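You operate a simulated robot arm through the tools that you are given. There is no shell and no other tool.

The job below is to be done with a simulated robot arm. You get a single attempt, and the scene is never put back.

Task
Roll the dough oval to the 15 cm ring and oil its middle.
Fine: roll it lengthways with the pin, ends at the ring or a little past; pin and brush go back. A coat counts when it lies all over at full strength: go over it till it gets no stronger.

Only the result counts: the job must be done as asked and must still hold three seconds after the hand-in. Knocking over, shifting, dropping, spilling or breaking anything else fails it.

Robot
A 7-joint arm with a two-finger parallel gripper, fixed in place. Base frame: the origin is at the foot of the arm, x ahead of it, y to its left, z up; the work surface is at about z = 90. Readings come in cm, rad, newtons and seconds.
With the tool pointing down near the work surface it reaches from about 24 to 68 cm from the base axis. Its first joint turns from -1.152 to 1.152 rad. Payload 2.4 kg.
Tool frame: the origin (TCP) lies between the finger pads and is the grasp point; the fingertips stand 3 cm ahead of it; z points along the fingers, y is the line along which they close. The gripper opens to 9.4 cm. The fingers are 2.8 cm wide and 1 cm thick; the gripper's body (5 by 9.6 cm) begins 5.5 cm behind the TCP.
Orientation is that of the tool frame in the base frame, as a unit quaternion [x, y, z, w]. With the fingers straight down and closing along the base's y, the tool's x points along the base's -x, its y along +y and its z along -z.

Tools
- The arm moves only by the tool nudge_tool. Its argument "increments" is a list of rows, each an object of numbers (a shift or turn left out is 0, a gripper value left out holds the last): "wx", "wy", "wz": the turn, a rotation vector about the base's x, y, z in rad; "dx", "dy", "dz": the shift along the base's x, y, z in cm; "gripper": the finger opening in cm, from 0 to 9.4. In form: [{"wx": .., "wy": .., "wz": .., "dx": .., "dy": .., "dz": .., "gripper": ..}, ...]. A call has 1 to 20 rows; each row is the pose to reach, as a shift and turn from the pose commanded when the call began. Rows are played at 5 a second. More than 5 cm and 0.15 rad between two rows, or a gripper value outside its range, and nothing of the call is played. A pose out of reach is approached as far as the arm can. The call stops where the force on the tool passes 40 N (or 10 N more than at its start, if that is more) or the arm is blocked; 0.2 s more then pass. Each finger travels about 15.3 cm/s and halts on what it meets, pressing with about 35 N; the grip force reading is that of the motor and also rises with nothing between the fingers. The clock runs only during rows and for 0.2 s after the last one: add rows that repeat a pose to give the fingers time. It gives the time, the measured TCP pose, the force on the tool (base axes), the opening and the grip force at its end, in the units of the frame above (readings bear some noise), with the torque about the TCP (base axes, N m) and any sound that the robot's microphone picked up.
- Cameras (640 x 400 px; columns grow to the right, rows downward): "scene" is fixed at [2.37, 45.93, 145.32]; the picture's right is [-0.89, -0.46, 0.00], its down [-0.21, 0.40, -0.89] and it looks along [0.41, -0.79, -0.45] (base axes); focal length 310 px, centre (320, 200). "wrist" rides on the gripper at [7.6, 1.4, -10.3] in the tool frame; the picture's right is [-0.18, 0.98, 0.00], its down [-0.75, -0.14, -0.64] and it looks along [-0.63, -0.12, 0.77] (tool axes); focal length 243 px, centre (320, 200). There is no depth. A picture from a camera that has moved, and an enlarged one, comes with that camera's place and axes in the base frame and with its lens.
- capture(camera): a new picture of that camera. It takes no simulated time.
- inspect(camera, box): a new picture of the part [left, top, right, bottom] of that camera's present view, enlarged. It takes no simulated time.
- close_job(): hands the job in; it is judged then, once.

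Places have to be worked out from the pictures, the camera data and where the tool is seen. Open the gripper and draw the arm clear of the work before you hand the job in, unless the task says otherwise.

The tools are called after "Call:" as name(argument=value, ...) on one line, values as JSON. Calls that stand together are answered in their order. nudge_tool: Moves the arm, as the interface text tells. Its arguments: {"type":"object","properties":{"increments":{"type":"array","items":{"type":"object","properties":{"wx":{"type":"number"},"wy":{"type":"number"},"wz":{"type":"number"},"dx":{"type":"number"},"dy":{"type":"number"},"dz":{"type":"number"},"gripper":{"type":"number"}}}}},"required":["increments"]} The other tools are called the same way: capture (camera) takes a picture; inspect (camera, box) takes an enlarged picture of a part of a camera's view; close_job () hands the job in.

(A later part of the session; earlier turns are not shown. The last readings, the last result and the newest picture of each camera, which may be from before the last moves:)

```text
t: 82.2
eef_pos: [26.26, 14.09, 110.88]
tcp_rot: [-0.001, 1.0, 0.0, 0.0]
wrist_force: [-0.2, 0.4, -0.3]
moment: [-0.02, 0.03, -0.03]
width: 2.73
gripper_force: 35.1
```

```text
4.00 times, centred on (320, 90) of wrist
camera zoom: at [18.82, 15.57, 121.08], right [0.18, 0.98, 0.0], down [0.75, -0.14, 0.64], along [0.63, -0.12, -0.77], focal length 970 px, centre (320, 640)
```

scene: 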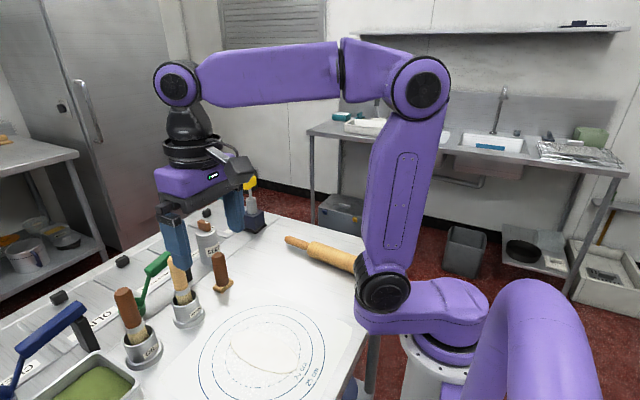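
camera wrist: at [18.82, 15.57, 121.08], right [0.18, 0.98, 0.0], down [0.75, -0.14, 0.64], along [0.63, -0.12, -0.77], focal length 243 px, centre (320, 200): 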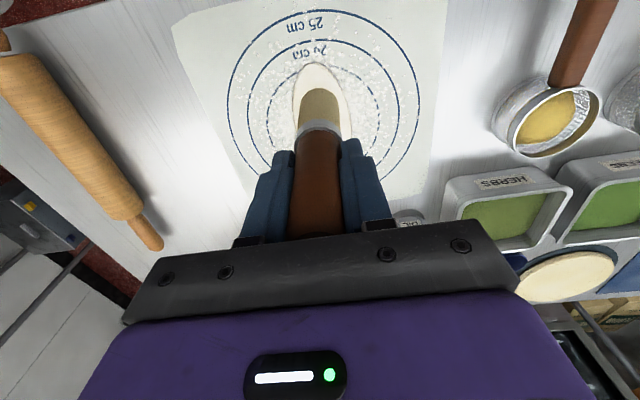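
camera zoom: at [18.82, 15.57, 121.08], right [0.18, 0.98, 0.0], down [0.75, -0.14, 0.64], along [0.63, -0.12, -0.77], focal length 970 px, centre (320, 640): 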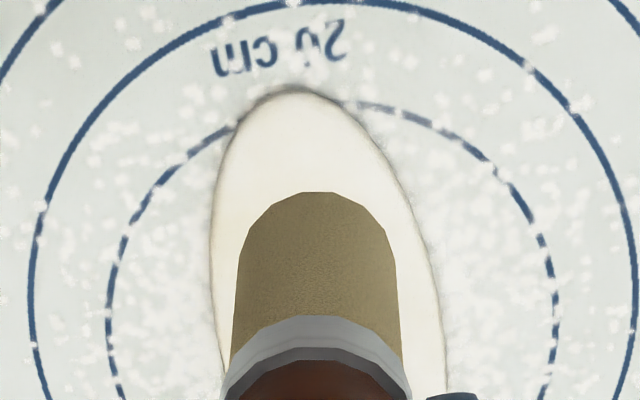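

The oil lies shallow in the pot and the dough shows no trace, so the brush probably needs a proper dip. I carry it back above the pot.

Call:
nudge_tool(increments=[{"dz": 3}, {"dz": 6, "dx": 4, "dy": 1}, {"dz": 6, "dx": 8, "dy": 3}, {"dz": 6, "dx": 12, "dy": 5.5}, {"dz": 6, "dx": 16, "dy": 8}, {"dz": 6, "dx": 20, "dy": 10}, {"dz": 6, "dx": 24, "dy": 10.9}, {"dz": 6, "dx": 26.7, "dy": 10.9}, {"dz": 6, "dx": 26.7, "dy": 10.9}])

Call:
capture(camera="wrist")

Call:
inspect(camera="scene", box=[60, 220, 220, 380])

```text
refused: row 2 steps farther than a row can; nothing moved
```

```text
taken
camera wrist: at [18.82, 15.57, 121.08], right [0.18, 0.98, 0.0], down [0.75, -0.14, 0.64], along [0.63, -0.12, -0.77], focal length 243 px, centre (320, 200)
```

wrist: 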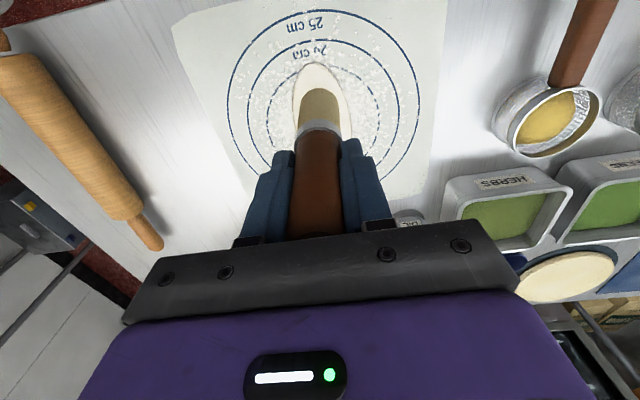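

```text
2.50 times, centred on (140, 300) of scene
camera zoom: at [2.37, 45.93, 145.32], right [-0.89, -0.46, 0.0], down [-0.21, 0.4, -0.89], along [0.41, -0.79, -0.45], focal length 776 px, centre (770, -50)
```

zoom: 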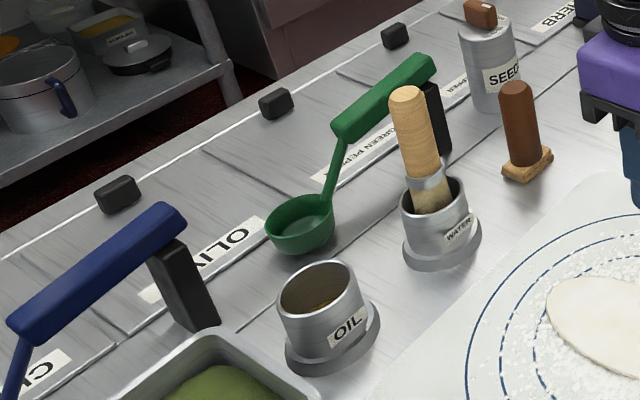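

The call was refused for one row being too long; nothing moved. I repeat it with shorter rows.

Call:
nudge_tool(increments=[{"dz": 3}, {"dz": 6, "dx": 2, "dy": 0.5}, {"dz": 6, "dx": 6, "dy": 2}, {"dz": 6, "dx": 10, "dy": 4}, {"dz": 6, "dx": 14, "dy": 6.5}, {"dz": 6, "dx": 18, "dy": 9}, {"dz": 6, "dx": 22, "dy": 10.9}, {"dz": 6, "dx": 25, "dy": 10.9}, {"dz": 6, "dx": 26.7, "dy": 10.9}, {"dz": 6, "dx": 26.7, "dy": 10.9}])

Call:
capture(camera="wrist")

Call:
inspect(camera="scene", box=[60, 220, 220, 380])

```text
t: 84.4
eef_pos: [53.25, 24.63, 116.78]
tcp_rot: [0.001, 1.0, 0.0, -0.001]
wrist_force: [-0.6, -0.7, -0.6]
moment: [0.01, 0.0, -0.02]
width: 2.71
gripper_force: 35.2
```

```text
taken
camera wrist: at [45.73, 26.16, 127.09], right [0.18, 0.98, 0.0], down [0.75, -0.14, 0.64], along [0.63, -0.12, -0.77], focal length 243 px, centre (320, 200)
```

wrist: 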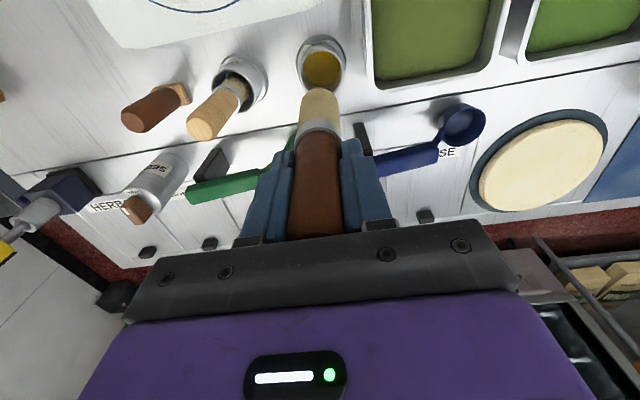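

```text
2.50 times, centred on (140, 300) of scene
camera zoom: at [2.37, 45.93, 145.32], right [-0.89, -0.46, 0.0], down [-0.21, 0.4, -0.89], along [0.41, -0.79, -0.45], focal length 776 px, centre (770, -50)
```

zoom: 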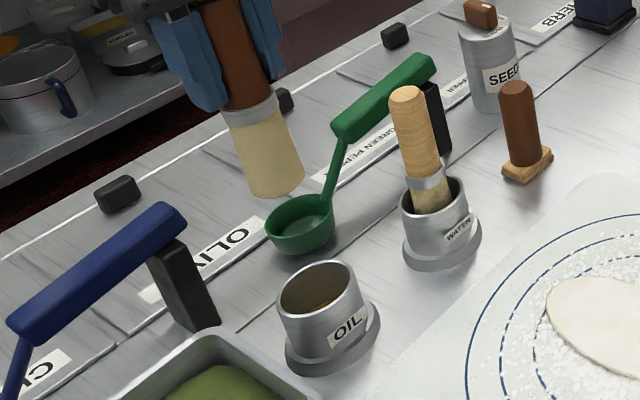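

The pot centre computes to about (53.05, 25.0); I trim by (-0.2, +0.25) and lower the brush into the pot slowly.

Call:
nudge_tool(increments=[{"dx": -0.2, "dy": 0.25, "dz": -3}, {"dx": -0.2, "dy": 0.25, "dz": -6}, {"dx": -0.2, "dy": 0.25, "dz": -8}, {"dx": -0.2, "dy": 0.25, "dz": -8}])

Call:
inspect(camera="wrist", box=[240, 20, 400, 140])

Call:
inspect(camera="scene", box=[80, 260, 220, 380])

```text
t: 85.4
eef_pos: [53.15, 25.03, 108.74]
tcp_rot: [0.0, 1.0, 0.0, 0.0]
wrist_force: [-0.4, 0.3, -1.1]
moment: [-0.03, 0.02, -0.01]
width: 2.68
gripper_force: 35.1
```

```text
3.33 times, centred on (320, 80) of wrist
camera zoom: at [45.68, 26.48, 118.86], right [0.18, 0.98, 0.0], down [0.75, -0.14, 0.64], along [0.63, -0.12, -0.77], focal length 809 px, centre (320, 600)
```

zoom: 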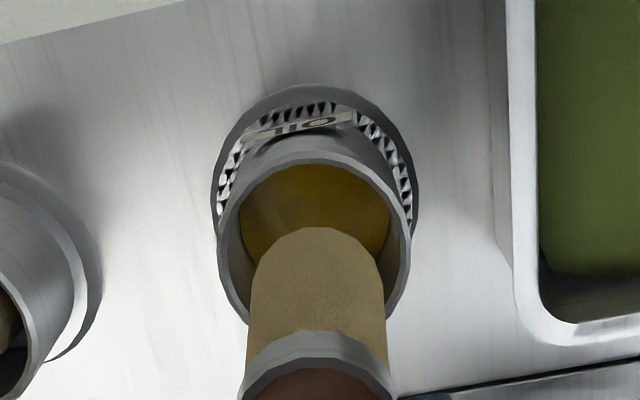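

```text
3.33 times, centred on (150, 320) of scene
camera zoom: at [2.37, 45.93, 145.32], right [-0.89, -0.46, 0.0], down [-0.21, 0.4, -0.89], along [0.41, -0.79, -0.45], focal length 1034 px, centre (887, -200)
```

zoom: 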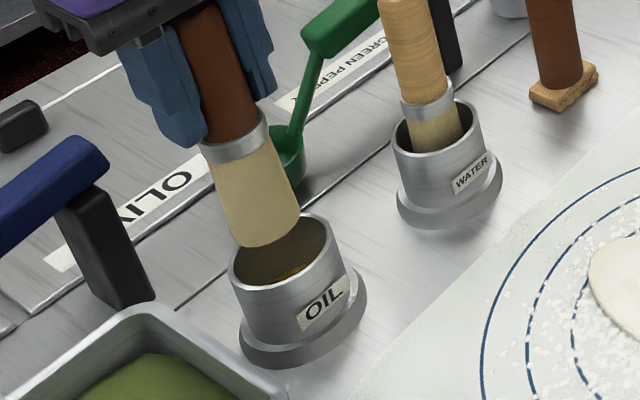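

In both views the bristles now sit about 1 cm too far in +x relative to the pot centre (about 52.1, 25.1), so the brush tilted slightly in the grip during the last stroke. I shift -0.85 in x and descend a little to check entry.

Call:
nudge_tool(increments=[{"dx": -0.85}, {"dx": -0.85, "dz": -0.8}, {"dx": -0.85, "dz": -0.8}])

Call:
inspect(camera="wrist", box=[240, 20, 400, 140])

Call:
inspect(camera="scene", box=[100, 280, 200, 380])

```text
t: 86.2
eef_pos: [52.22, 25.12, 107.92]
tcp_rot: [0.0, 1.0, 0.0, 0.0]
wrist_force: [0.4, 0.4, -0.7]
moment: [-0.02, -0.01, 0.02]
width: 2.71
gripper_force: 35.2
```

```text
3.33 times, centred on (320, 80) of wrist
camera zoom: at [44.76, 26.58, 118.21], right [0.18, 0.98, 0.0], down [0.75, -0.14, 0.64], along [0.63, -0.12, -0.77], focal length 809 px, centre (320, 600)
```

zoom: 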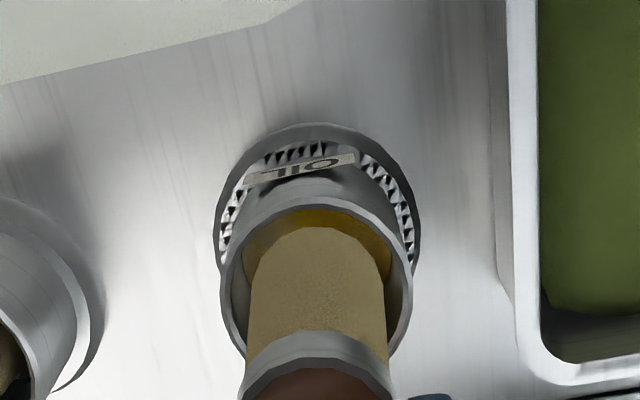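

```text
4.00 times, centred on (150, 330) of scene
camera zoom: at [2.37, 45.93, 145.32], right [-0.89, -0.46, 0.0], down [-0.21, 0.4, -0.89], along [0.41, -0.79, -0.45], focal length 1241 px, centre (1000, -320)
```

zoom: 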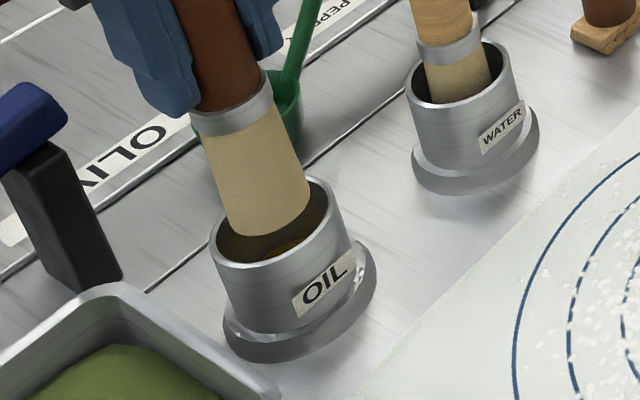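

The tip is just at the rim and about 0.3 cm off centre in +x. I trim that and lower into the oil step by step.

Call:
nudge_tool(increments=[{"dx": -0.3}, {"dx": -0.3, "dz": -1}, {"dx": -0.3, "dz": -2}, {"dx": -0.3, "dz": -3}, {"dx": -0.3, "dz": -4}, {"dx": -0.3, "dz": -4}])

Call:
inspect(camera="wrist", box=[240, 20, 400, 140])

Call:
inspect(camera="scene", box=[100, 280, 200, 380])

```text
t: 87.2
eef_pos: [52.15, 25.05, 105.77]
tcp_rot: [0.001, 1.0, 0.003, 0.007]
wrist_force: [-1.2, -1.2, 6.6]
moment: [-0.25, 0.22, 0.01]
width: 2.66
gripper_force: 35.5
stopped in row 4: the force on the tool passed its limit at 48 N (the readings are from after the stop); the commanded pose is now the measured one
```

```text
3.33 times, centred on (320, 80) of wrist
camera zoom: at [44.52, 26.47, 115.9], right [0.18, 0.98, 0.01], down [0.74, -0.15, 0.65], along [0.64, -0.11, -0.76], focal length 809 px, centre (320, 600)
```

zoom: 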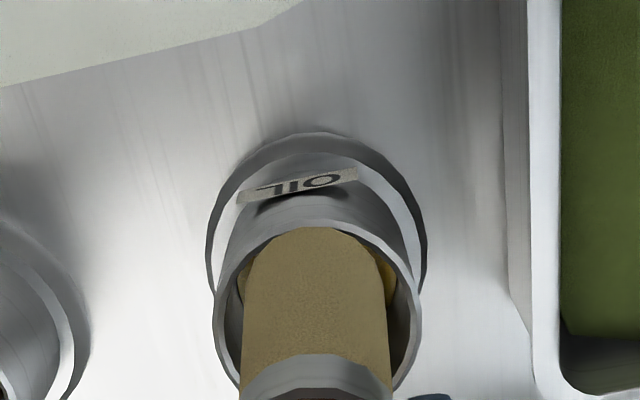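

```text
4.00 times, centred on (150, 330) of scene
camera zoom: at [2.36, 45.92, 145.32], right [-0.89, -0.46, 0.0], down [-0.21, 0.4, -0.89], along [0.41, -0.79, -0.45], focal length 1241 px, centre (1000, -320)
```

zoom: 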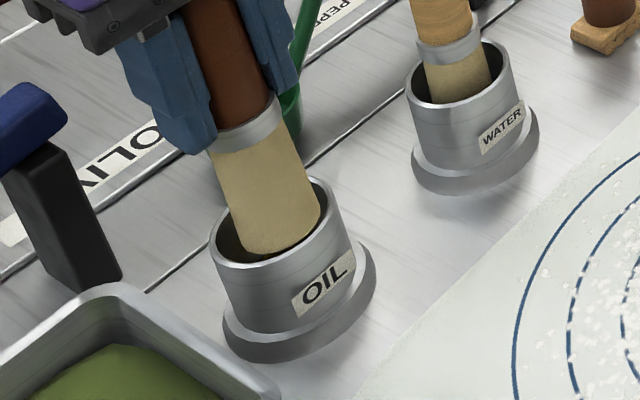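

The bristles met the near (-x) edge of the rim, and the pot has not shifted. I back up 2 cm and re-measure.

Call:
nudge_tool(increments=[{"dz": 1}, {"dz": 2.3}, {"dz": 2.3}])

Call:
inspect(camera="wrist", box=[240, 20, 400, 140])

Call:
inspect(camera="scene", box=[100, 280, 200, 380])

```text
t: 88.0
eef_pos: [52.17, 25.1, 107.92]
tcp_rot: [0.0, 1.0, 0.002, 0.006]
wrist_force: [0.7, -0.2, -0.6]
moment: [0.03, 0.01, -0.04]
width: 2.68
gripper_force: 34.8
```

```text
3.33 times, centred on (320, 80) of wrist
camera zoom: at [44.48, 26.52, 118.08], right [0.18, 0.98, 0.01], down [0.75, -0.15, 0.65], along [0.64, -0.11, -0.76], focal length 809 px, centre (320, 600)
```

zoom: 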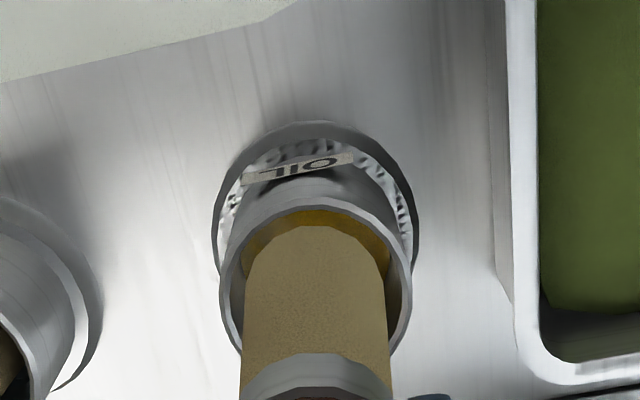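

```text
4.00 times, centred on (150, 330) of scene
camera zoom: at [2.37, 45.93, 145.32], right [-0.89, -0.46, 0.0], down [-0.21, 0.4, -0.89], along [0.41, -0.79, -0.45], focal length 1241 px, centre (1000, -320)
```

zoom: 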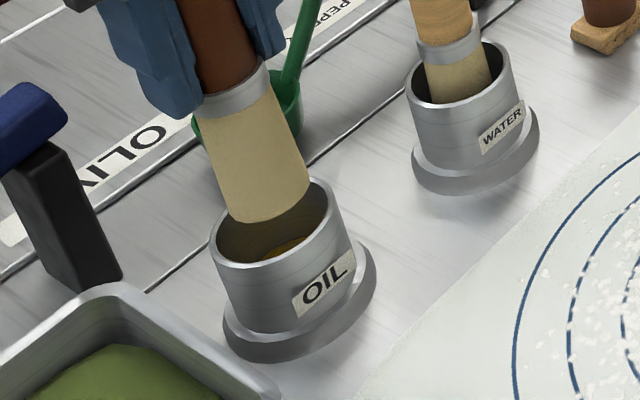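

The brush slid up about 0.6 cm in the grip. I enlarge both views to place the tip against the rim precisely.

Call:
inspect(camera="scene", box=[125, 300, 195, 372])

Call:
inspect(camera="wrist", box=[280, 40, 360, 120])

```text
5.56 times, centred on (160, 336) of scene
camera zoom: at [2.37, 45.93, 145.32], right [-0.89, -0.46, 0.0], down [-0.21, 0.4, -0.89], along [0.41, -0.79, -0.45], focal length 1723 px, centre (1209, -556)
```

zoom: 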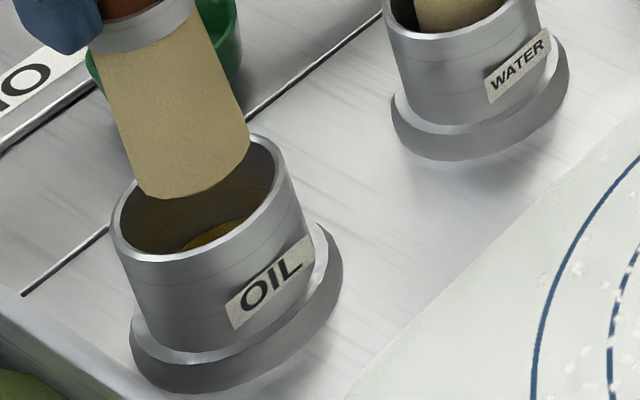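

```text
5.00 times, centred on (320, 80) of wrist
camera zoom: at [44.48, 26.52, 118.08], right [0.18, 0.98, 0.01], down [0.75, -0.15, 0.65], along [0.64, -0.11, -0.76], focal length 1213 px, centre (320, 800)
```

zoom: 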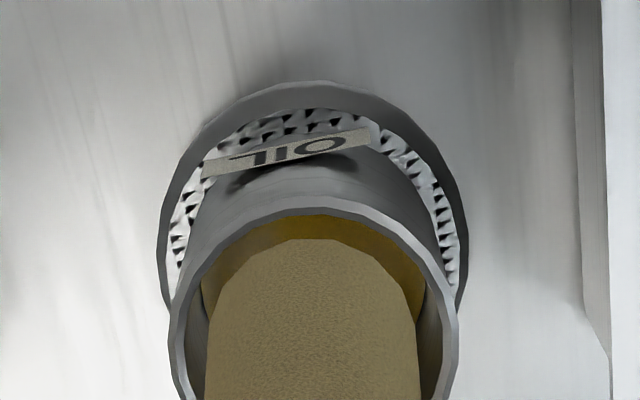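

The brush seems to lean about 7° with its tip toward -x. I raise it clear of the pot to measure the lean before correcting it.

Call:
nudge_tool(increments=[{"dz": 3}, {"dz": 7}, {"dz": 7}])

Call:
inspect(camera="scene", box=[80, 240, 200, 340])

Call:
inspect(camera="wrist", box=[240, 20, 400, 140])

```text
t: 88.8
eef_pos: [52.46, 25.02, 115.24]
tcp_rot: [0.001, 1.0, 0.002, 0.006]
wrist_force: [0.2, 0.3, -0.5]
moment: [0.02, -0.03, 0.01]
width: 2.69
gripper_force: 34.8
```

```text
4.00 times, centred on (140, 290) of scene
camera zoom: at [2.37, 45.93, 145.32], right [-0.89, -0.46, 0.0], down [-0.21, 0.4, -0.89], along [0.41, -0.79, -0.45], focal length 1241 px, centre (1040, -160)
```

zoom: 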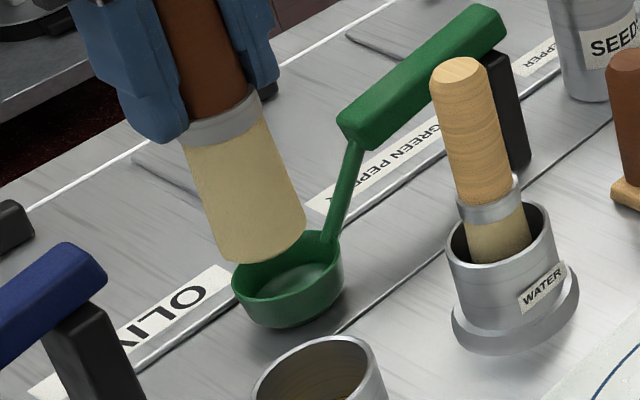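

```text
3.33 times, centred on (320, 80) of wrist
camera zoom: at [44.78, 26.46, 125.29], right [0.18, 0.98, 0.01], down [0.75, -0.15, 0.65], along [0.64, -0.11, -0.76], focal length 809 px, centre (320, 600)
```

zoom: 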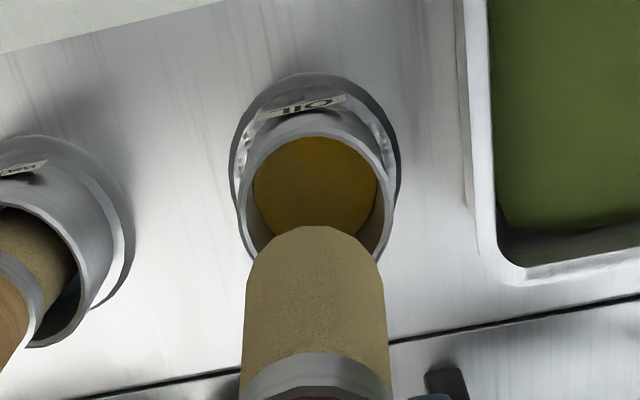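

Allowing for perspective the brush is nearly upright, and the tip is about 0.2 cm short of the pot centre in x. I trim by that and lower gently, checking at rim level.

Call:
nudge_tool(increments=[{"dx": 0.2, "dz": -2}, {"dx": 0.2, "dz": -5}, {"dx": 0.2, "dz": -7.4}, {"dx": 0.2, "dz": -8.4}, {"dx": 0.2, "dz": -8.4}])

Call:
inspect(camera="wrist", box=[280, 40, 360, 120])

Call:
inspect(camera="scene", box=[125, 300, 195, 372])

```text
t: 90.0
eef_pos: [52.61, 25.11, 106.7]
tcp_rot: [0.0, 1.0, 0.002, 0.006]
wrist_force: [-0.6, -0.9, -0.2]
moment: [0.04, 0.01, 0.01]
width: 2.69
gripper_force: 34.8
```

```text
5.00 times, centred on (320, 80) of wrist
camera zoom: at [45.02, 26.51, 116.81], right [0.18, 0.98, 0.01], down [0.75, -0.15, 0.65], along [0.64, -0.11, -0.76], focal length 1213 px, centre (320, 800)
```

zoom: 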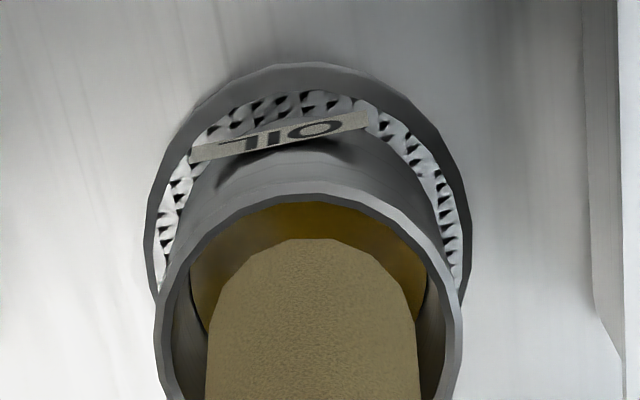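

```text
5.56 times, centred on (160, 336) of scene
camera zoom: at [2.37, 45.93, 145.32], right [-0.89, -0.46, 0.0], down [-0.21, 0.4, -0.89], along [0.41, -0.79, -0.45], focal length 1723 px, centre (1209, -556)
```

zoom: 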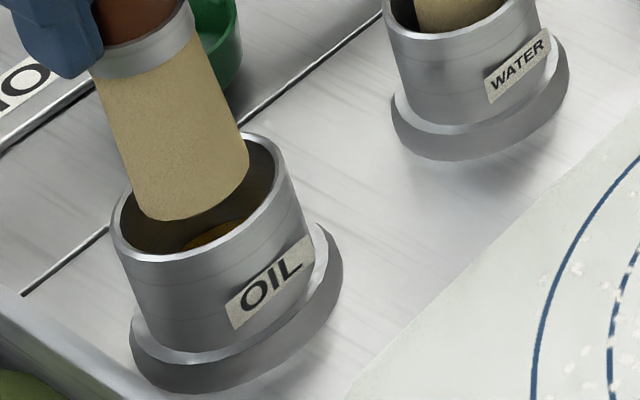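

The bristles are now inside the rim with even gaps on all sides. I continue down slowly toward the oil.

Call:
nudge_tool(increments=[{"dz": -0.5}, {"dz": -1.0}, {"dz": -1.5}, {"dz": -2.0}, {"dz": -2.5}, {"dz": -3.0}, {"dz": -3.0}])

Call:
inspect(camera="wrist", box=[280, 40, 360, 120])

Call:
inspect(camera="scene", box=[125, 300, 195, 372])

```text
t: 91.6
eef_pos: [52.39, 24.9, 103.6]
tcp_rot: [0.001, 1.0, 0.003, 0.006]
wrist_force: [1.7, 0.5, -1.1]
moment: [0.06, -0.1, 0.01]
width: 2.67
gripper_force: 35.3
```

```text
5.00 times, centred on (320, 80) of wrist
camera zoom: at [44.76, 26.31, 113.66], right [0.18, 0.98, 0.01], down [0.75, -0.15, 0.65], along [0.64, -0.11, -0.76], focal length 1213 px, centre (320, 800)
```

zoom: 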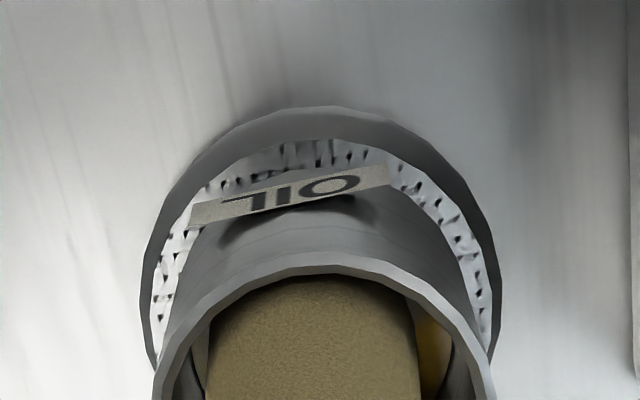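

```text
5.56 times, centred on (160, 336) of scene
camera zoom: at [2.37, 45.93, 145.32], right [-0.89, -0.46, 0.0], down [-0.21, 0.4, -0.89], along [0.41, -0.79, -0.45], focal length 1723 px, centre (1209, -556)
```

zoom: 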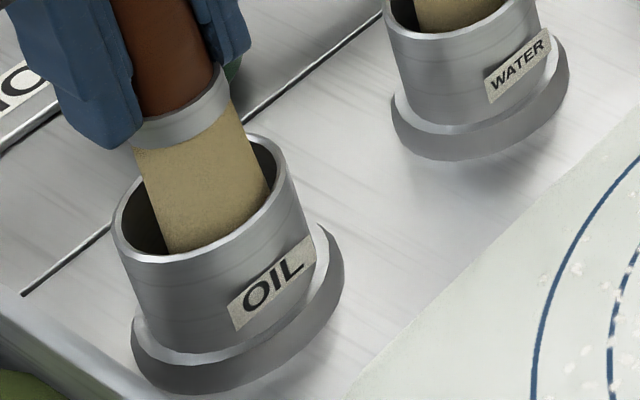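

There is a slight push from the near wall, so I shift +0.3 x, +0.15 y, then lower the last part to the oil at the bottom.

Call:
nudge_tool(increments=[{"dx": 0.3, "dy": 0.15}, {"dx": 0.3, "dy": 0.15, "dz": -0.5}, {"dx": 0.3, "dy": 0.15, "dz": -1.0}, {"dx": 0.3, "dy": 0.15, "dz": -1.0}])

Call:
nudge_tool(increments=[{"dz": -0.3}, {"dz": -0.3}])

Call:
inspect(camera="scene", box=[125, 300, 195, 372])

```text
t: 92.6
eef_pos: [52.56, 25.17, 102.58]
tcp_rot: [0.0, 1.0, 0.003, 0.006]
wrist_force: [0.4, 1.5, -0.5]
moment: [0.01, -0.02, 0.04]
width: 2.67
gripper_force: 34.8
```

```text
t: 93.2
eef_pos: [52.71, 25.25, 102.37]
tcp_rot: [0.0, 1.0, 0.003, 0.006]
wrist_force: [-0.6, 0.5, -1.7]
moment: [-0.01, -0.01, 0.0]
width: 2.69
gripper_force: 35.2
```

```text
5.56 times, centred on (160, 336) of scene
camera zoom: at [2.37, 45.93, 145.32], right [-0.89, -0.46, 0.0], down [-0.21, 0.4, -0.89], along [0.41, -0.79, -0.45], focal length 1723 px, centre (1209, -556)
```

zoom: 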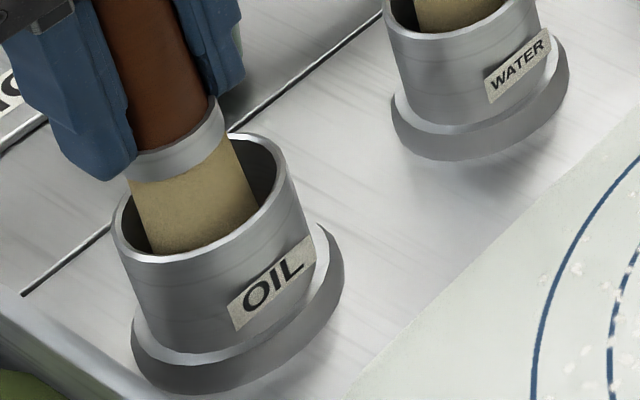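

No bottom contact yet. I lower in 0.2 steps until the bristles meet the pot's floor.

Call:
nudge_tool(increments=[{"dz": -0.2}, {"dz": -0.4}, {"dz": -0.4}])

Call:
nudge_tool(increments=[{"dz": -0.2}, {"dz": -0.3}, {"dz": -0.3}])

```text
t: 94.0
eef_pos: [52.77, 25.17, 101.91]
tcp_rot: [0.001, 1.0, 0.002, 0.006]
wrist_force: [0.2, 0.4, -0.5]
moment: [-0.02, 0.01, 0.0]
width: 2.7
gripper_force: 35.4
```

```text
t: 94.8
eef_pos: [52.67, 25.13, 101.59]
tcp_rot: [0.001, 1.0, 0.002, 0.006]
wrist_force: [-0.5, -1.2, 1.2]
moment: [-0.1, -0.05, -0.03]
width: 2.68
gripper_force: 34.8
```

The first touch of the floor registers at z ≈ 101.6. I hold there for a second to load, then lift straight out.

Call:
nudge_tool(increments=[{"dz": -0.05}, {"dz": -0.05}, {"dz": -0.05}, {"dz": -0.05}, {"dz": -0.05}, {"dz": 0.5}, {"dz": 0}, {"dz": 0}])

Call:
nudge_tool(increments=[{"dz": 1}, {"dz": 2.5}, {"dz": 4.5}, {"dz": 7}, {"dz": 10}, {"dz": 13}, {"dz": 14}, {"dz": 14}])

Call:
inspect(camera="scene", box=[80, 240, 220, 380])

Call:
inspect(camera="wrist", box=[240, 20, 400, 140])

```text
t: 96.6
eef_pos: [52.59, 25.31, 101.66]
tcp_rot: [0.0, 1.0, 0.003, 0.006]
wrist_force: [0.6, -0.4, 0.2]
moment: [0.05, 0.0, 0.03]
width: 2.66
gripper_force: 34.8
```

```text
t: 98.4
eef_pos: [52.68, 25.3, 115.73]
tcp_rot: [0.001, 1.0, 0.002, 0.006]
wrist_force: [0.1, -1.0, -0.1]
moment: [0.01, -0.01, 0.01]
width: 2.66
gripper_force: 35.1
```

```text
2.86 times, centred on (150, 310) of scene
camera zoom: at [2.37, 45.93, 145.32], right [-0.89, -0.46, 0.0], down [-0.21, 0.4, -0.89], along [0.41, -0.79, -0.45], focal length 886 px, centre (806, -114)
```

zoom: 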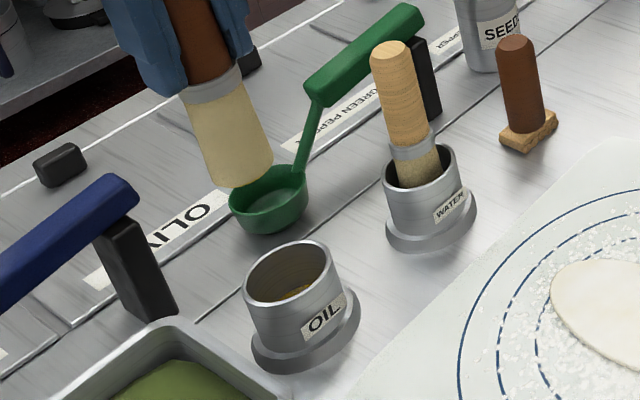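

```text
3.33 times, centred on (320, 80) of wrist
camera zoom: at [45.02, 26.74, 125.78], right [0.18, 0.98, 0.01], down [0.75, -0.15, 0.65], along [0.64, -0.11, -0.76], focal length 809 px, centre (320, 600)
```

zoom: 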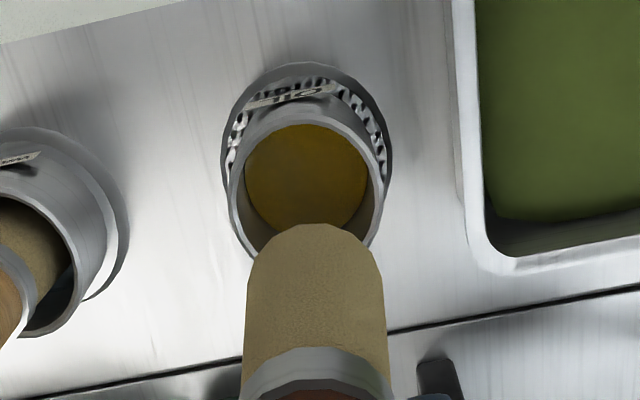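

The brush is out cleanly and the pot stands as before. I carry it to the dough's middle and stop just above it.

Call:
nudge_tool(increments=[{"dx": -4, "dy": -1, "dz": 1}, {"dx": -8, "dy": -3, "dz": 1}, {"dx": -12, "dy": -5.5, "dz": 1}, {"dx": -16, "dy": -8, "dz": 0}, {"dx": -19, "dy": -10, "dz": -3}, {"dx": -20.4, "dy": -11.4, "dz": -7}, {"dx": -20.4, "dy": -11.4, "dz": -11}, {"dx": -20.4, "dy": -11.4, "dz": -13.3}, {"dx": -20.4, "dy": -11.4, "dz": -13.3}])

Call:
nudge_tool(increments=[{"dz": -0.3}, {"dz": -0.6}, {"dz": -0.6}])

Call:
inspect(camera="scene", box=[200, 290, 340, 390])

```text
t: 100.4
eef_pos: [32.42, 13.73, 102.09]
tcp_rot: [0.0, 1.0, 0.003, 0.005]
wrist_force: [-0.5, -0.1, -1.0]
moment: [0.03, -0.02, -0.01]
width: 2.69
gripper_force: 35.0
```

```text
t: 101.2
eef_pos: [32.36, 13.79, 101.65]
tcp_rot: [0.0, 1.0, 0.002, 0.007]
wrist_force: [0.1, 0.1, -0.1]
moment: [0.02, 0.0, -0.02]
width: 2.66
gripper_force: 34.6
```

```text
4.00 times, centred on (270, 340) of scene
camera zoom: at [2.37, 45.93, 145.32], right [-0.89, -0.46, 0.0], down [-0.21, 0.4, -0.89], along [0.41, -0.79, -0.45], focal length 1241 px, centre (520, -360)
```

zoom: 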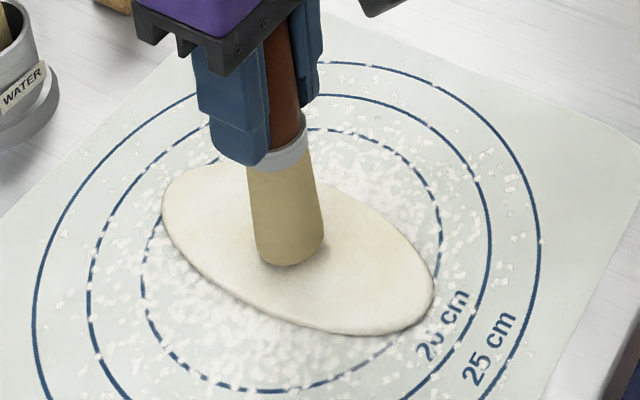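

The tip is nearly touching. I lower in 0.15 steps to a light contact.

Call:
nudge_tool(increments=[{"dz": -0.15}, {"dz": -0.15}])

Call:
nudge_tool(increments=[{"dz": -0.15}, {"dz": -0.15}])

Call:
nudge_tool(increments=[{"dz": -0.1}, {"dz": -0.1}])

```text
t: 101.8
eef_pos: [32.32, 13.84, 101.6]
tcp_rot: [0.0, 1.0, 0.003, 0.006]
wrist_force: [0.3, 0.0, 0.1]
moment: [-0.03, 0.01, 0.02]
width: 2.67
gripper_force: 34.6
```

```text
t: 102.4
eef_pos: [32.34, 13.8, 101.49]
tcp_rot: [0.001, 1.0, 0.002, 0.006]
wrist_force: [-0.5, 0.2, 0.0]
moment: [-0.01, -0.01, -0.03]
width: 2.65
gripper_force: 35.3
```

```text
t: 103.0
eef_pos: [32.29, 13.89, 101.35]
tcp_rot: [0.001, 1.0, 0.003, 0.006]
wrist_force: [0.3, -1.7, 4.1]
moment: [-0.26, -0.09, -0.04]
width: 2.68
gripper_force: 35.0
```

Light contact of about 5 N. I stroke forward and back along x at this height and look for the coat.

Call:
nudge_tool(increments=[{"dx": 0.6}, {"dx": 1.2}, {"dx": 1.8}, {"dx": 2.4}, {"dx": 3.0}, {"dx": 2.4}, {"dx": 1.8}, {"dx": 1.2}, {"dx": 0.6}, {"dx": 0}, {"dx": -0.6}, {"dx": -1.2}, {"dx": -1.8}, {"dx": -2.4}, {"dx": -3.0}])

Call:
inspect(camera="scene", box=[200, 290, 340, 390])

Call:
inspect(camera="wrist", box=[220, 0, 420, 130])

```text
t: 106.2
eef_pos: [29.19, 13.77, 101.35]
tcp_rot: [0.001, 1.0, 0.003, 0.006]
wrist_force: [-0.1, -0.6, 2.1]
moment: [-0.12, -0.09, -0.03]
width: 2.61
gripper_force: 35.2
```

```text
4.00 times, centred on (270, 340) of scene
camera zoom: at [2.37, 45.93, 145.32], right [-0.89, -0.46, 0.0], down [-0.21, 0.4, -0.89], along [0.41, -0.79, -0.45], focal length 1241 px, centre (520, -360)
```

zoom: 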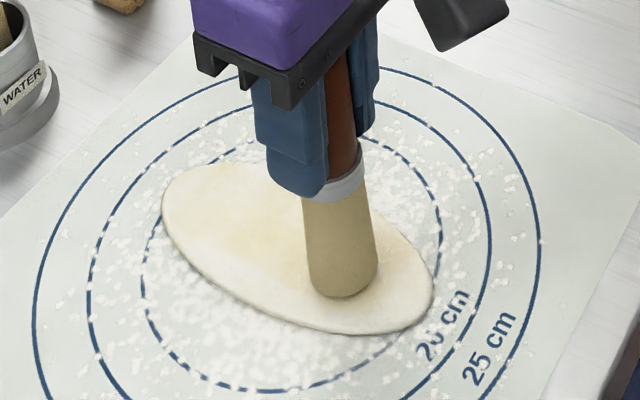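

```text
3.08 times, centred on (320, 65) of wrist
camera zoom: at [21.6, 15.21, 111.42], right [0.19, 0.98, 0.01], down [0.75, -0.15, 0.65], along [0.64, -0.12, -0.76], focal length 746 px, centre (320, 615)
```

zoom: 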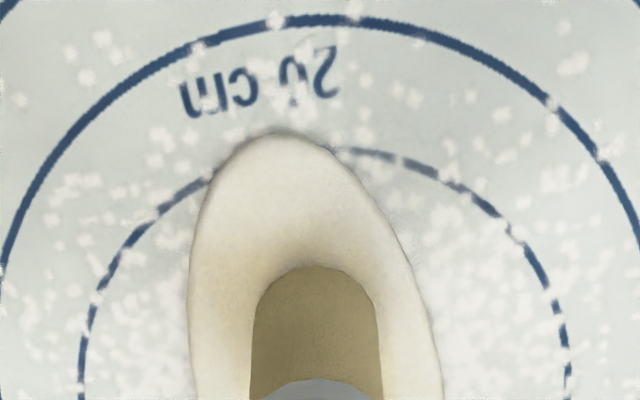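

A yellow film now shows along the stroke, so the dip did load the brush. I work lanes across the middle at y offsets of -0.9 and +0.9 with the same light contact.

Call:
nudge_tool(increments=[{"dx": 0, "dy": -0.5, "dz": -0.04}, {"dx": 0, "dy": -0.9, "dz": -0.04}, {"dx": 0.8, "dy": -0.9, "dz": -0.04}, {"dx": 1.6, "dy": -0.9, "dz": -0.04}, {"dx": 2.4, "dy": -0.9, "dz": -0.04}, {"dx": 3.2, "dy": -0.9, "dz": -0.04}, {"dx": 4.0, "dy": -0.9, "dz": -0.04}, {"dx": 4.8, "dy": -0.9, "dz": -0.04}, {"dx": 5.6, "dy": -0.9, "dz": -0.04}, {"dx": 6.2, "dy": -0.3, "dz": -0.04}, {"dx": 6.2, "dy": 0.3, "dz": -0.04}, {"dx": 5.6, "dy": 0.9, "dz": -0.04}, {"dx": 4.8, "dy": 0.9, "dz": -0.04}, {"dx": 4.0, "dy": 0.9, "dz": -0.04}, {"dx": 3.2, "dy": 0.9, "dz": -0.04}, {"dx": 2.4, "dy": 0.9, "dz": -0.04}, {"dx": 1.6, "dy": 0.9, "dz": -0.04}, {"dx": 0.8, "dy": 0.9, "dz": -0.04}, {"dx": 0, "dy": 0.9, "dz": -0.04}, {"dx": -0.4, "dy": 0, "dz": -0.04}])

Call:
inspect(camera="scene", box=[200, 290, 340, 390])

Call:
inspect(camera="wrist", box=[220, 0, 420, 130])

```text
t: 110.4
eef_pos: [28.74, 13.8, 101.16]
tcp_rot: [0.0, 1.0, 0.003, 0.006]
wrist_force: [2.8, 4.9, 12.5]
moment: [0.43, -0.33, 0.01]
width: 2.62
gripper_force: 35.2
```

```text
4.00 times, centred on (270, 340) of scene
camera zoom: at [2.36, 45.94, 145.31], right [-0.89, -0.46, 0.0], down [-0.21, 0.4, -0.89], along [0.41, -0.79, -0.45], focal length 1241 px, centre (520, -360)
```

zoom: 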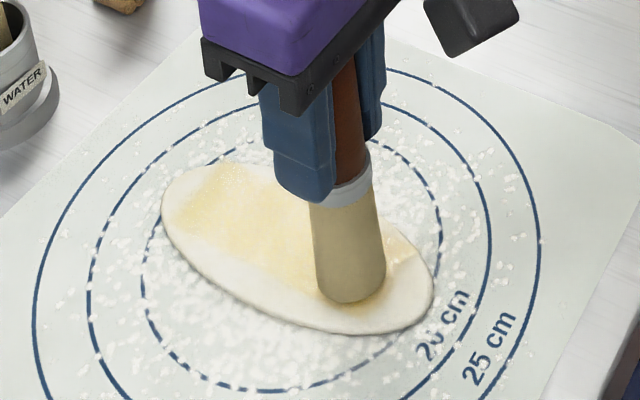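

```text
3.08 times, centred on (320, 65) of wrist
camera zoom: at [21.17, 15.23, 111.34], right [0.18, 0.98, 0.01], down [0.75, -0.15, 0.65], along [0.64, -0.11, -0.76], focal length 746 px, centre (320, 615)
```

zoom: 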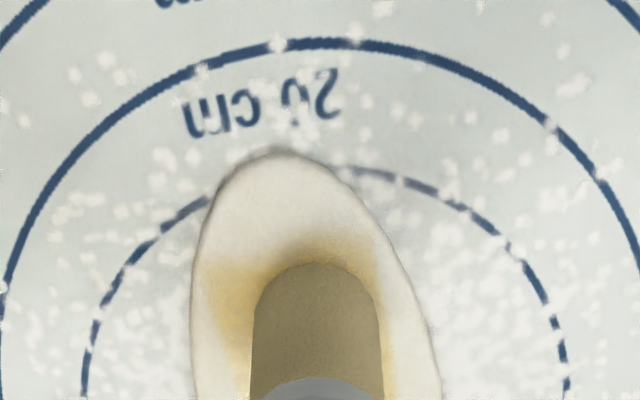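

The coat is building and lies a bit toward the -y edge, with a bare strip on the +y side. I shift the lanes by +0.4 in y and go over it again with slightly less pressure.

Call:
nudge_tool(increments=[{"dx": 0.2, "dy": 0.6, "dz": 0.04}, {"dx": 0.6, "dy": 1.3, "dz": 0.04}, {"dx": 1.4, "dy": 1.4, "dz": 0.04}, {"dx": 2.2, "dy": 1.4, "dz": 0.04}, {"dx": 3.0, "dy": 1.4, "dz": 0.04}, {"dx": 3.8, "dy": 1.4, "dz": 0.04}, {"dx": 4.6, "dy": 1.4, "dz": 0.04}, {"dx": 5.4, "dy": 1.4, "dz": 0.04}, {"dx": 6.2, "dy": 1.2, "dz": 0.04}, {"dx": 6.8, "dy": 0.8, "dz": 0.04}, {"dx": 6.8, "dy": 0.3, "dz": 0.04}, {"dx": 6.0, "dy": 0.4, "dz": 0.04}, {"dx": 5.2, "dy": 0.4, "dz": 0.04}, {"dx": 4.4, "dy": 0.4, "dz": 0.04}, {"dx": 3.6, "dy": 0.4, "dz": 0.04}, {"dx": 2.8, "dy": 0.4, "dz": 0.04}, {"dx": 2.0, "dy": 0.4, "dz": 0.04}, {"dx": 1.2, "dy": 0.4, "dz": 0.04}, {"dx": 0.4, "dy": 0.4, "dz": 0.04}, {"dx": -0.2, "dy": 0.4, "dz": 0.04}])

Call:
inspect(camera="scene", box=[200, 290, 340, 390])

Call:
inspect(camera="wrist", box=[220, 0, 420, 130])

```text
t: 114.6
eef_pos: [28.85, 14.25, 101.25]
tcp_rot: [0.0, 1.0, 0.003, 0.005]
wrist_force: [0.4, -0.1, -1.0]
moment: [-0.01, 0.0, 0.02]
width: 2.63
gripper_force: 35.1
```

```text
4.00 times, centred on (270, 340) of scene
camera zoom: at [2.37, 45.93, 145.32], right [-0.89, -0.46, 0.0], down [-0.21, 0.4, -0.89], along [0.41, -0.79, -0.45], focal length 1241 px, centre (520, -360)
```

zoom: 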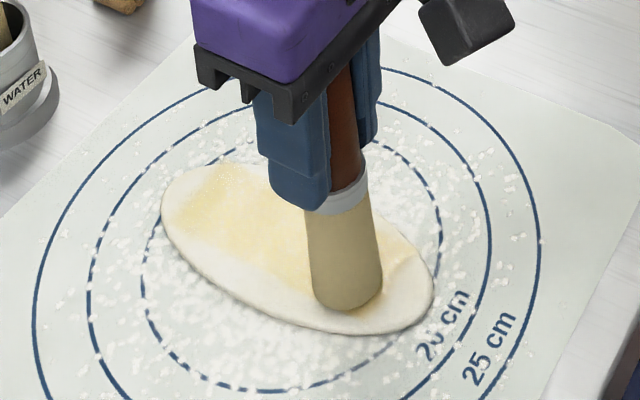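

```text
3.08 times, centred on (320, 65) of wrist
camera zoom: at [21.11, 15.7, 111.4], right [0.18, 0.98, 0.01], down [0.75, -0.14, 0.65], along [0.64, -0.11, -0.76], focal length 746 px, centre (320, 615)
```

zoom: 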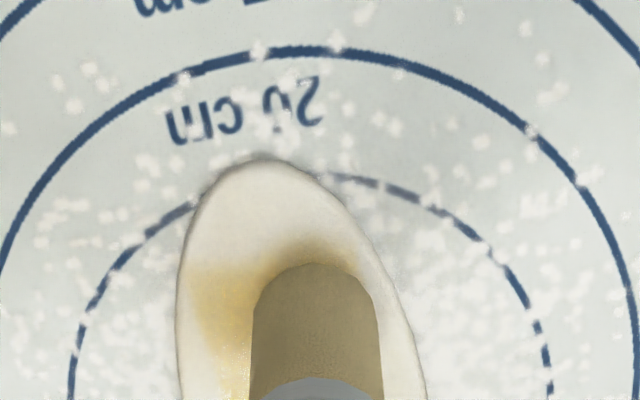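

That pass lost contact, so little was added. I lower 0.08 and repeat the +y lane, checking the force partway.

Call:
nudge_tool(increments=[{"dx": 0.2, "dy": 0.3, "dz": -0.08}, {"dx": 0.6, "dy": 0.8, "dz": -0.08}, {"dx": 1.4, "dy": 0.9, "dz": -0.08}, {"dx": 2.2, "dy": 1.0, "dz": -0.08}, {"dx": 3.0, "dy": 1.0, "dz": -0.08}])

Call:
inspect(camera="scene", box=[200, 290, 340, 390])

```text
t: 115.8
eef_pos: [31.64, 15.29, 101.18]
tcp_rot: [0.001, 1.0, 0.003, 0.007]
wrist_force: [-5.3, 1.0, 10.9]
moment: [0.15, 0.5, 0.01]
width: 2.58
gripper_force: 35.3
```

```text
4.00 times, centred on (270, 340) of scene
camera zoom: at [2.34, 45.93, 145.32], right [-0.89, -0.46, 0.0], down [-0.21, 0.4, -0.89], along [0.41, -0.79, -0.45], focal length 1241 px, centre (520, -360)
```

zoom: 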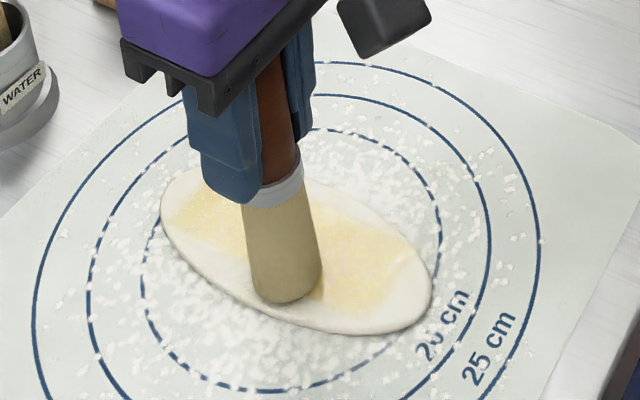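

Contact is good here and the coat is spreading on the +y side. I continue this lane forward and come back along the middle.

Call:
nudge_tool(increments=[{"dx": 0.7}, {"dx": 1.4}, {"dx": 2.1}, {"dx": 2.8, "dy": -0.1}, {"dx": 3.5, "dy": -0.3}, {"dx": 4.0, "dy": -0.8}, {"dx": 3.4, "dy": -1.1}, {"dx": 2.7, "dy": -1.1}, {"dx": 2.0, "dy": -1.1}, {"dx": 1.3, "dy": -1.1}, {"dx": 0.6, "dy": -1.1}, {"dx": -0.1, "dy": -1.1}, {"dx": -0.8, "dy": -1.1}, {"dx": -1.5, "dy": -1.1}, {"dx": -2.2, "dy": -1.1}, {"dx": -2.9, "dy": -1.1}, {"dx": -3.4, "dy": -1.1}])

Call:
inspect(camera="scene", box=[200, 290, 340, 390])

Call:
inspect(camera="wrist", box=[220, 0, 420, 130])

```text
t: 119.4
eef_pos: [28.19, 13.99, 101.25]
tcp_rot: [0.001, 1.0, 0.003, 0.007]
wrist_force: [1.2, -0.3, 0.6]
moment: [-0.02, -0.13, -0.02]
width: 2.6
gripper_force: 35.0
```

```text
4.00 times, centred on (270, 340) of scene
camera zoom: at [2.37, 45.93, 145.32], right [-0.89, -0.46, 0.0], down [-0.21, 0.4, -0.89], along [0.41, -0.79, -0.45], focal length 1241 px, centre (520, -360)
```

zoom: 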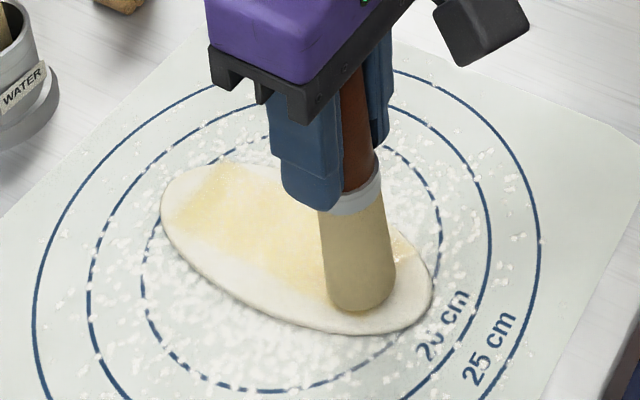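

```text
3.08 times, centred on (320, 65) of wrist
camera zoom: at [20.65, 15.41, 111.29], right [0.18, 0.98, 0.01], down [0.75, -0.15, 0.65], along [0.64, -0.11, -0.76], focal length 746 px, centre (320, 615)
```

zoom: 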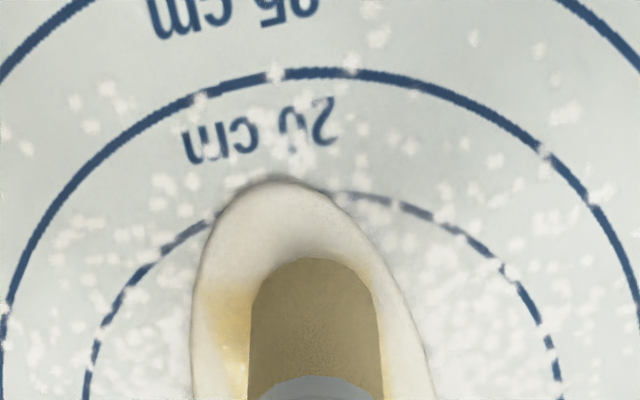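

I lift off for a clear look at how even the coat is.

Call:
nudge_tool(increments=[{"dz": 2}, {"dz": 5.5}, {"dz": 9}, {"dz": 12}, {"dz": 12}])

Call:
inspect(camera="scene", box=[225, 320, 325, 385])

Call:
capture(camera="wrist")

```text
t: 120.6
eef_pos: [28.29, 14.04, 113.26]
tcp_rot: [0.001, 1.0, 0.002, 0.007]
wrist_force: [0.1, 0.2, -1.1]
moment: [0.0, 0.01, 0.0]
width: 2.62
gripper_force: 34.9
```

```text
6.15 times, centred on (275, 352) of scene
camera zoom: at [2.37, 45.93, 145.32], right [-0.89, -0.46, 0.0], down [-0.21, 0.4, -0.89], along [0.41, -0.79, -0.45], focal length 1909 px, centre (597, -738)
```

zoom: 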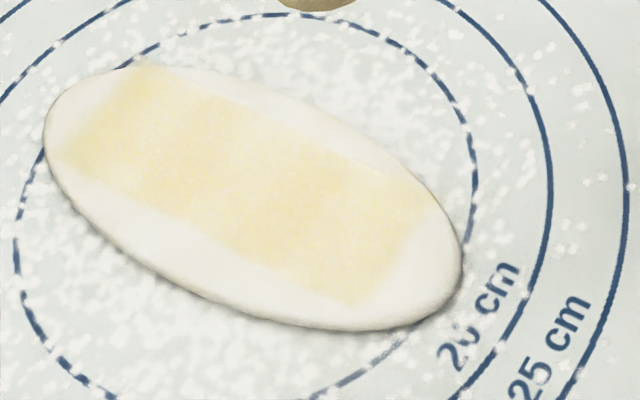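

```text
taken
camera wrist: at [20.72, 15.51, 123.38], right [0.19, 0.98, 0.01], down [0.75, -0.15, 0.65], along [0.64, -0.12, -0.76], focal length 243 px, centre (320, 200)
```

wrist: 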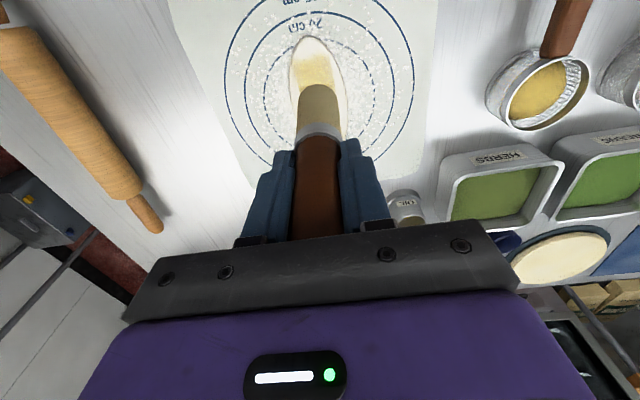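

The coat forms a band with some fainter patches, and it needs to reach further toward +y. I go back down and make more passes along lanes at y ≈ 15.4 and 14.5.

Call:
nudge_tool(increments=[{"dx": 0.8, "dy": 1.3, "dz": -4}, {"dx": 0.8, "dy": 1.3, "dz": -8}, {"dx": 0.8, "dy": 1.3, "dz": -11}, {"dx": 0.8, "dy": 1.3, "dz": -12.05}, {"dx": 1.4, "dy": 1.3, "dz": -12.07}, {"dx": 2.1, "dy": 1.4, "dz": -12.07}, {"dx": 2.8, "dy": 1.5, "dz": -12.07}, {"dx": 3.5, "dy": 1.5, "dz": -12.07}, {"dx": 4.2, "dy": 1.5, "dz": -12.07}, {"dx": 4.9, "dy": 1.4, "dz": -12.07}, {"dx": 5.6, "dy": 1.3, "dz": -12.07}, {"dx": 6.3, "dy": 1.2, "dz": -12.07}])

Call:
nudge_tool(increments=[{"dx": 0.6, "dy": -0.4}, {"dx": 0, "dy": -0.8}, {"dx": -0.7, "dy": -0.8}, {"dx": -1.4, "dy": -0.8}, {"dx": -2.1, "dy": -0.8}, {"dx": -2.8, "dy": -0.8}, {"dx": -3.5, "dy": -0.8}, {"dx": -4.2, "dy": -0.8}, {"dx": -4.9, "dy": -0.8}, {"dx": -5.6, "dy": -0.8}])

Call:
inspect(camera="scene", box=[225, 320, 325, 385])

```text
t: 123.2
eef_pos: [34.5, 15.24, 101.21]
tcp_rot: [0.001, 1.0, 0.003, 0.006]
wrist_force: [0.1, 0.6, -0.4]
moment: [-0.01, -0.02, 0.01]
width: 2.63
gripper_force: 34.5
```

```text
t: 125.4
eef_pos: [28.97, 14.5, 101.15]
tcp_rot: [0.001, 1.0, 0.002, 0.007]
wrist_force: [2.1, -0.6, 1.8]
moment: [-0.06, -0.15, -0.02]
width: 2.61
gripper_force: 35.0
```

```text
6.15 times, centred on (275, 352) of scene
camera zoom: at [2.37, 45.93, 145.32], right [-0.89, -0.46, 0.0], down [-0.21, 0.4, -0.89], along [0.41, -0.79, -0.45], focal length 1909 px, centre (597, -738)
```

zoom: 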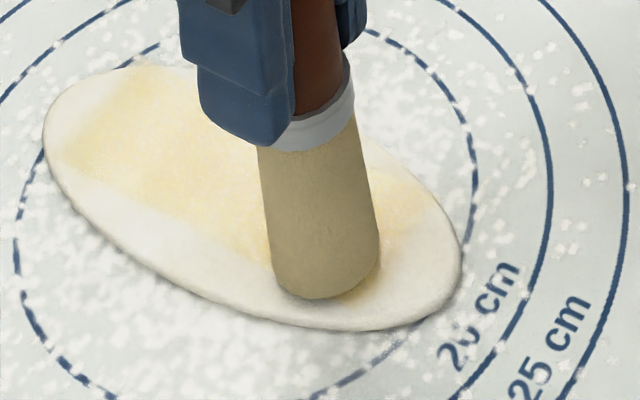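

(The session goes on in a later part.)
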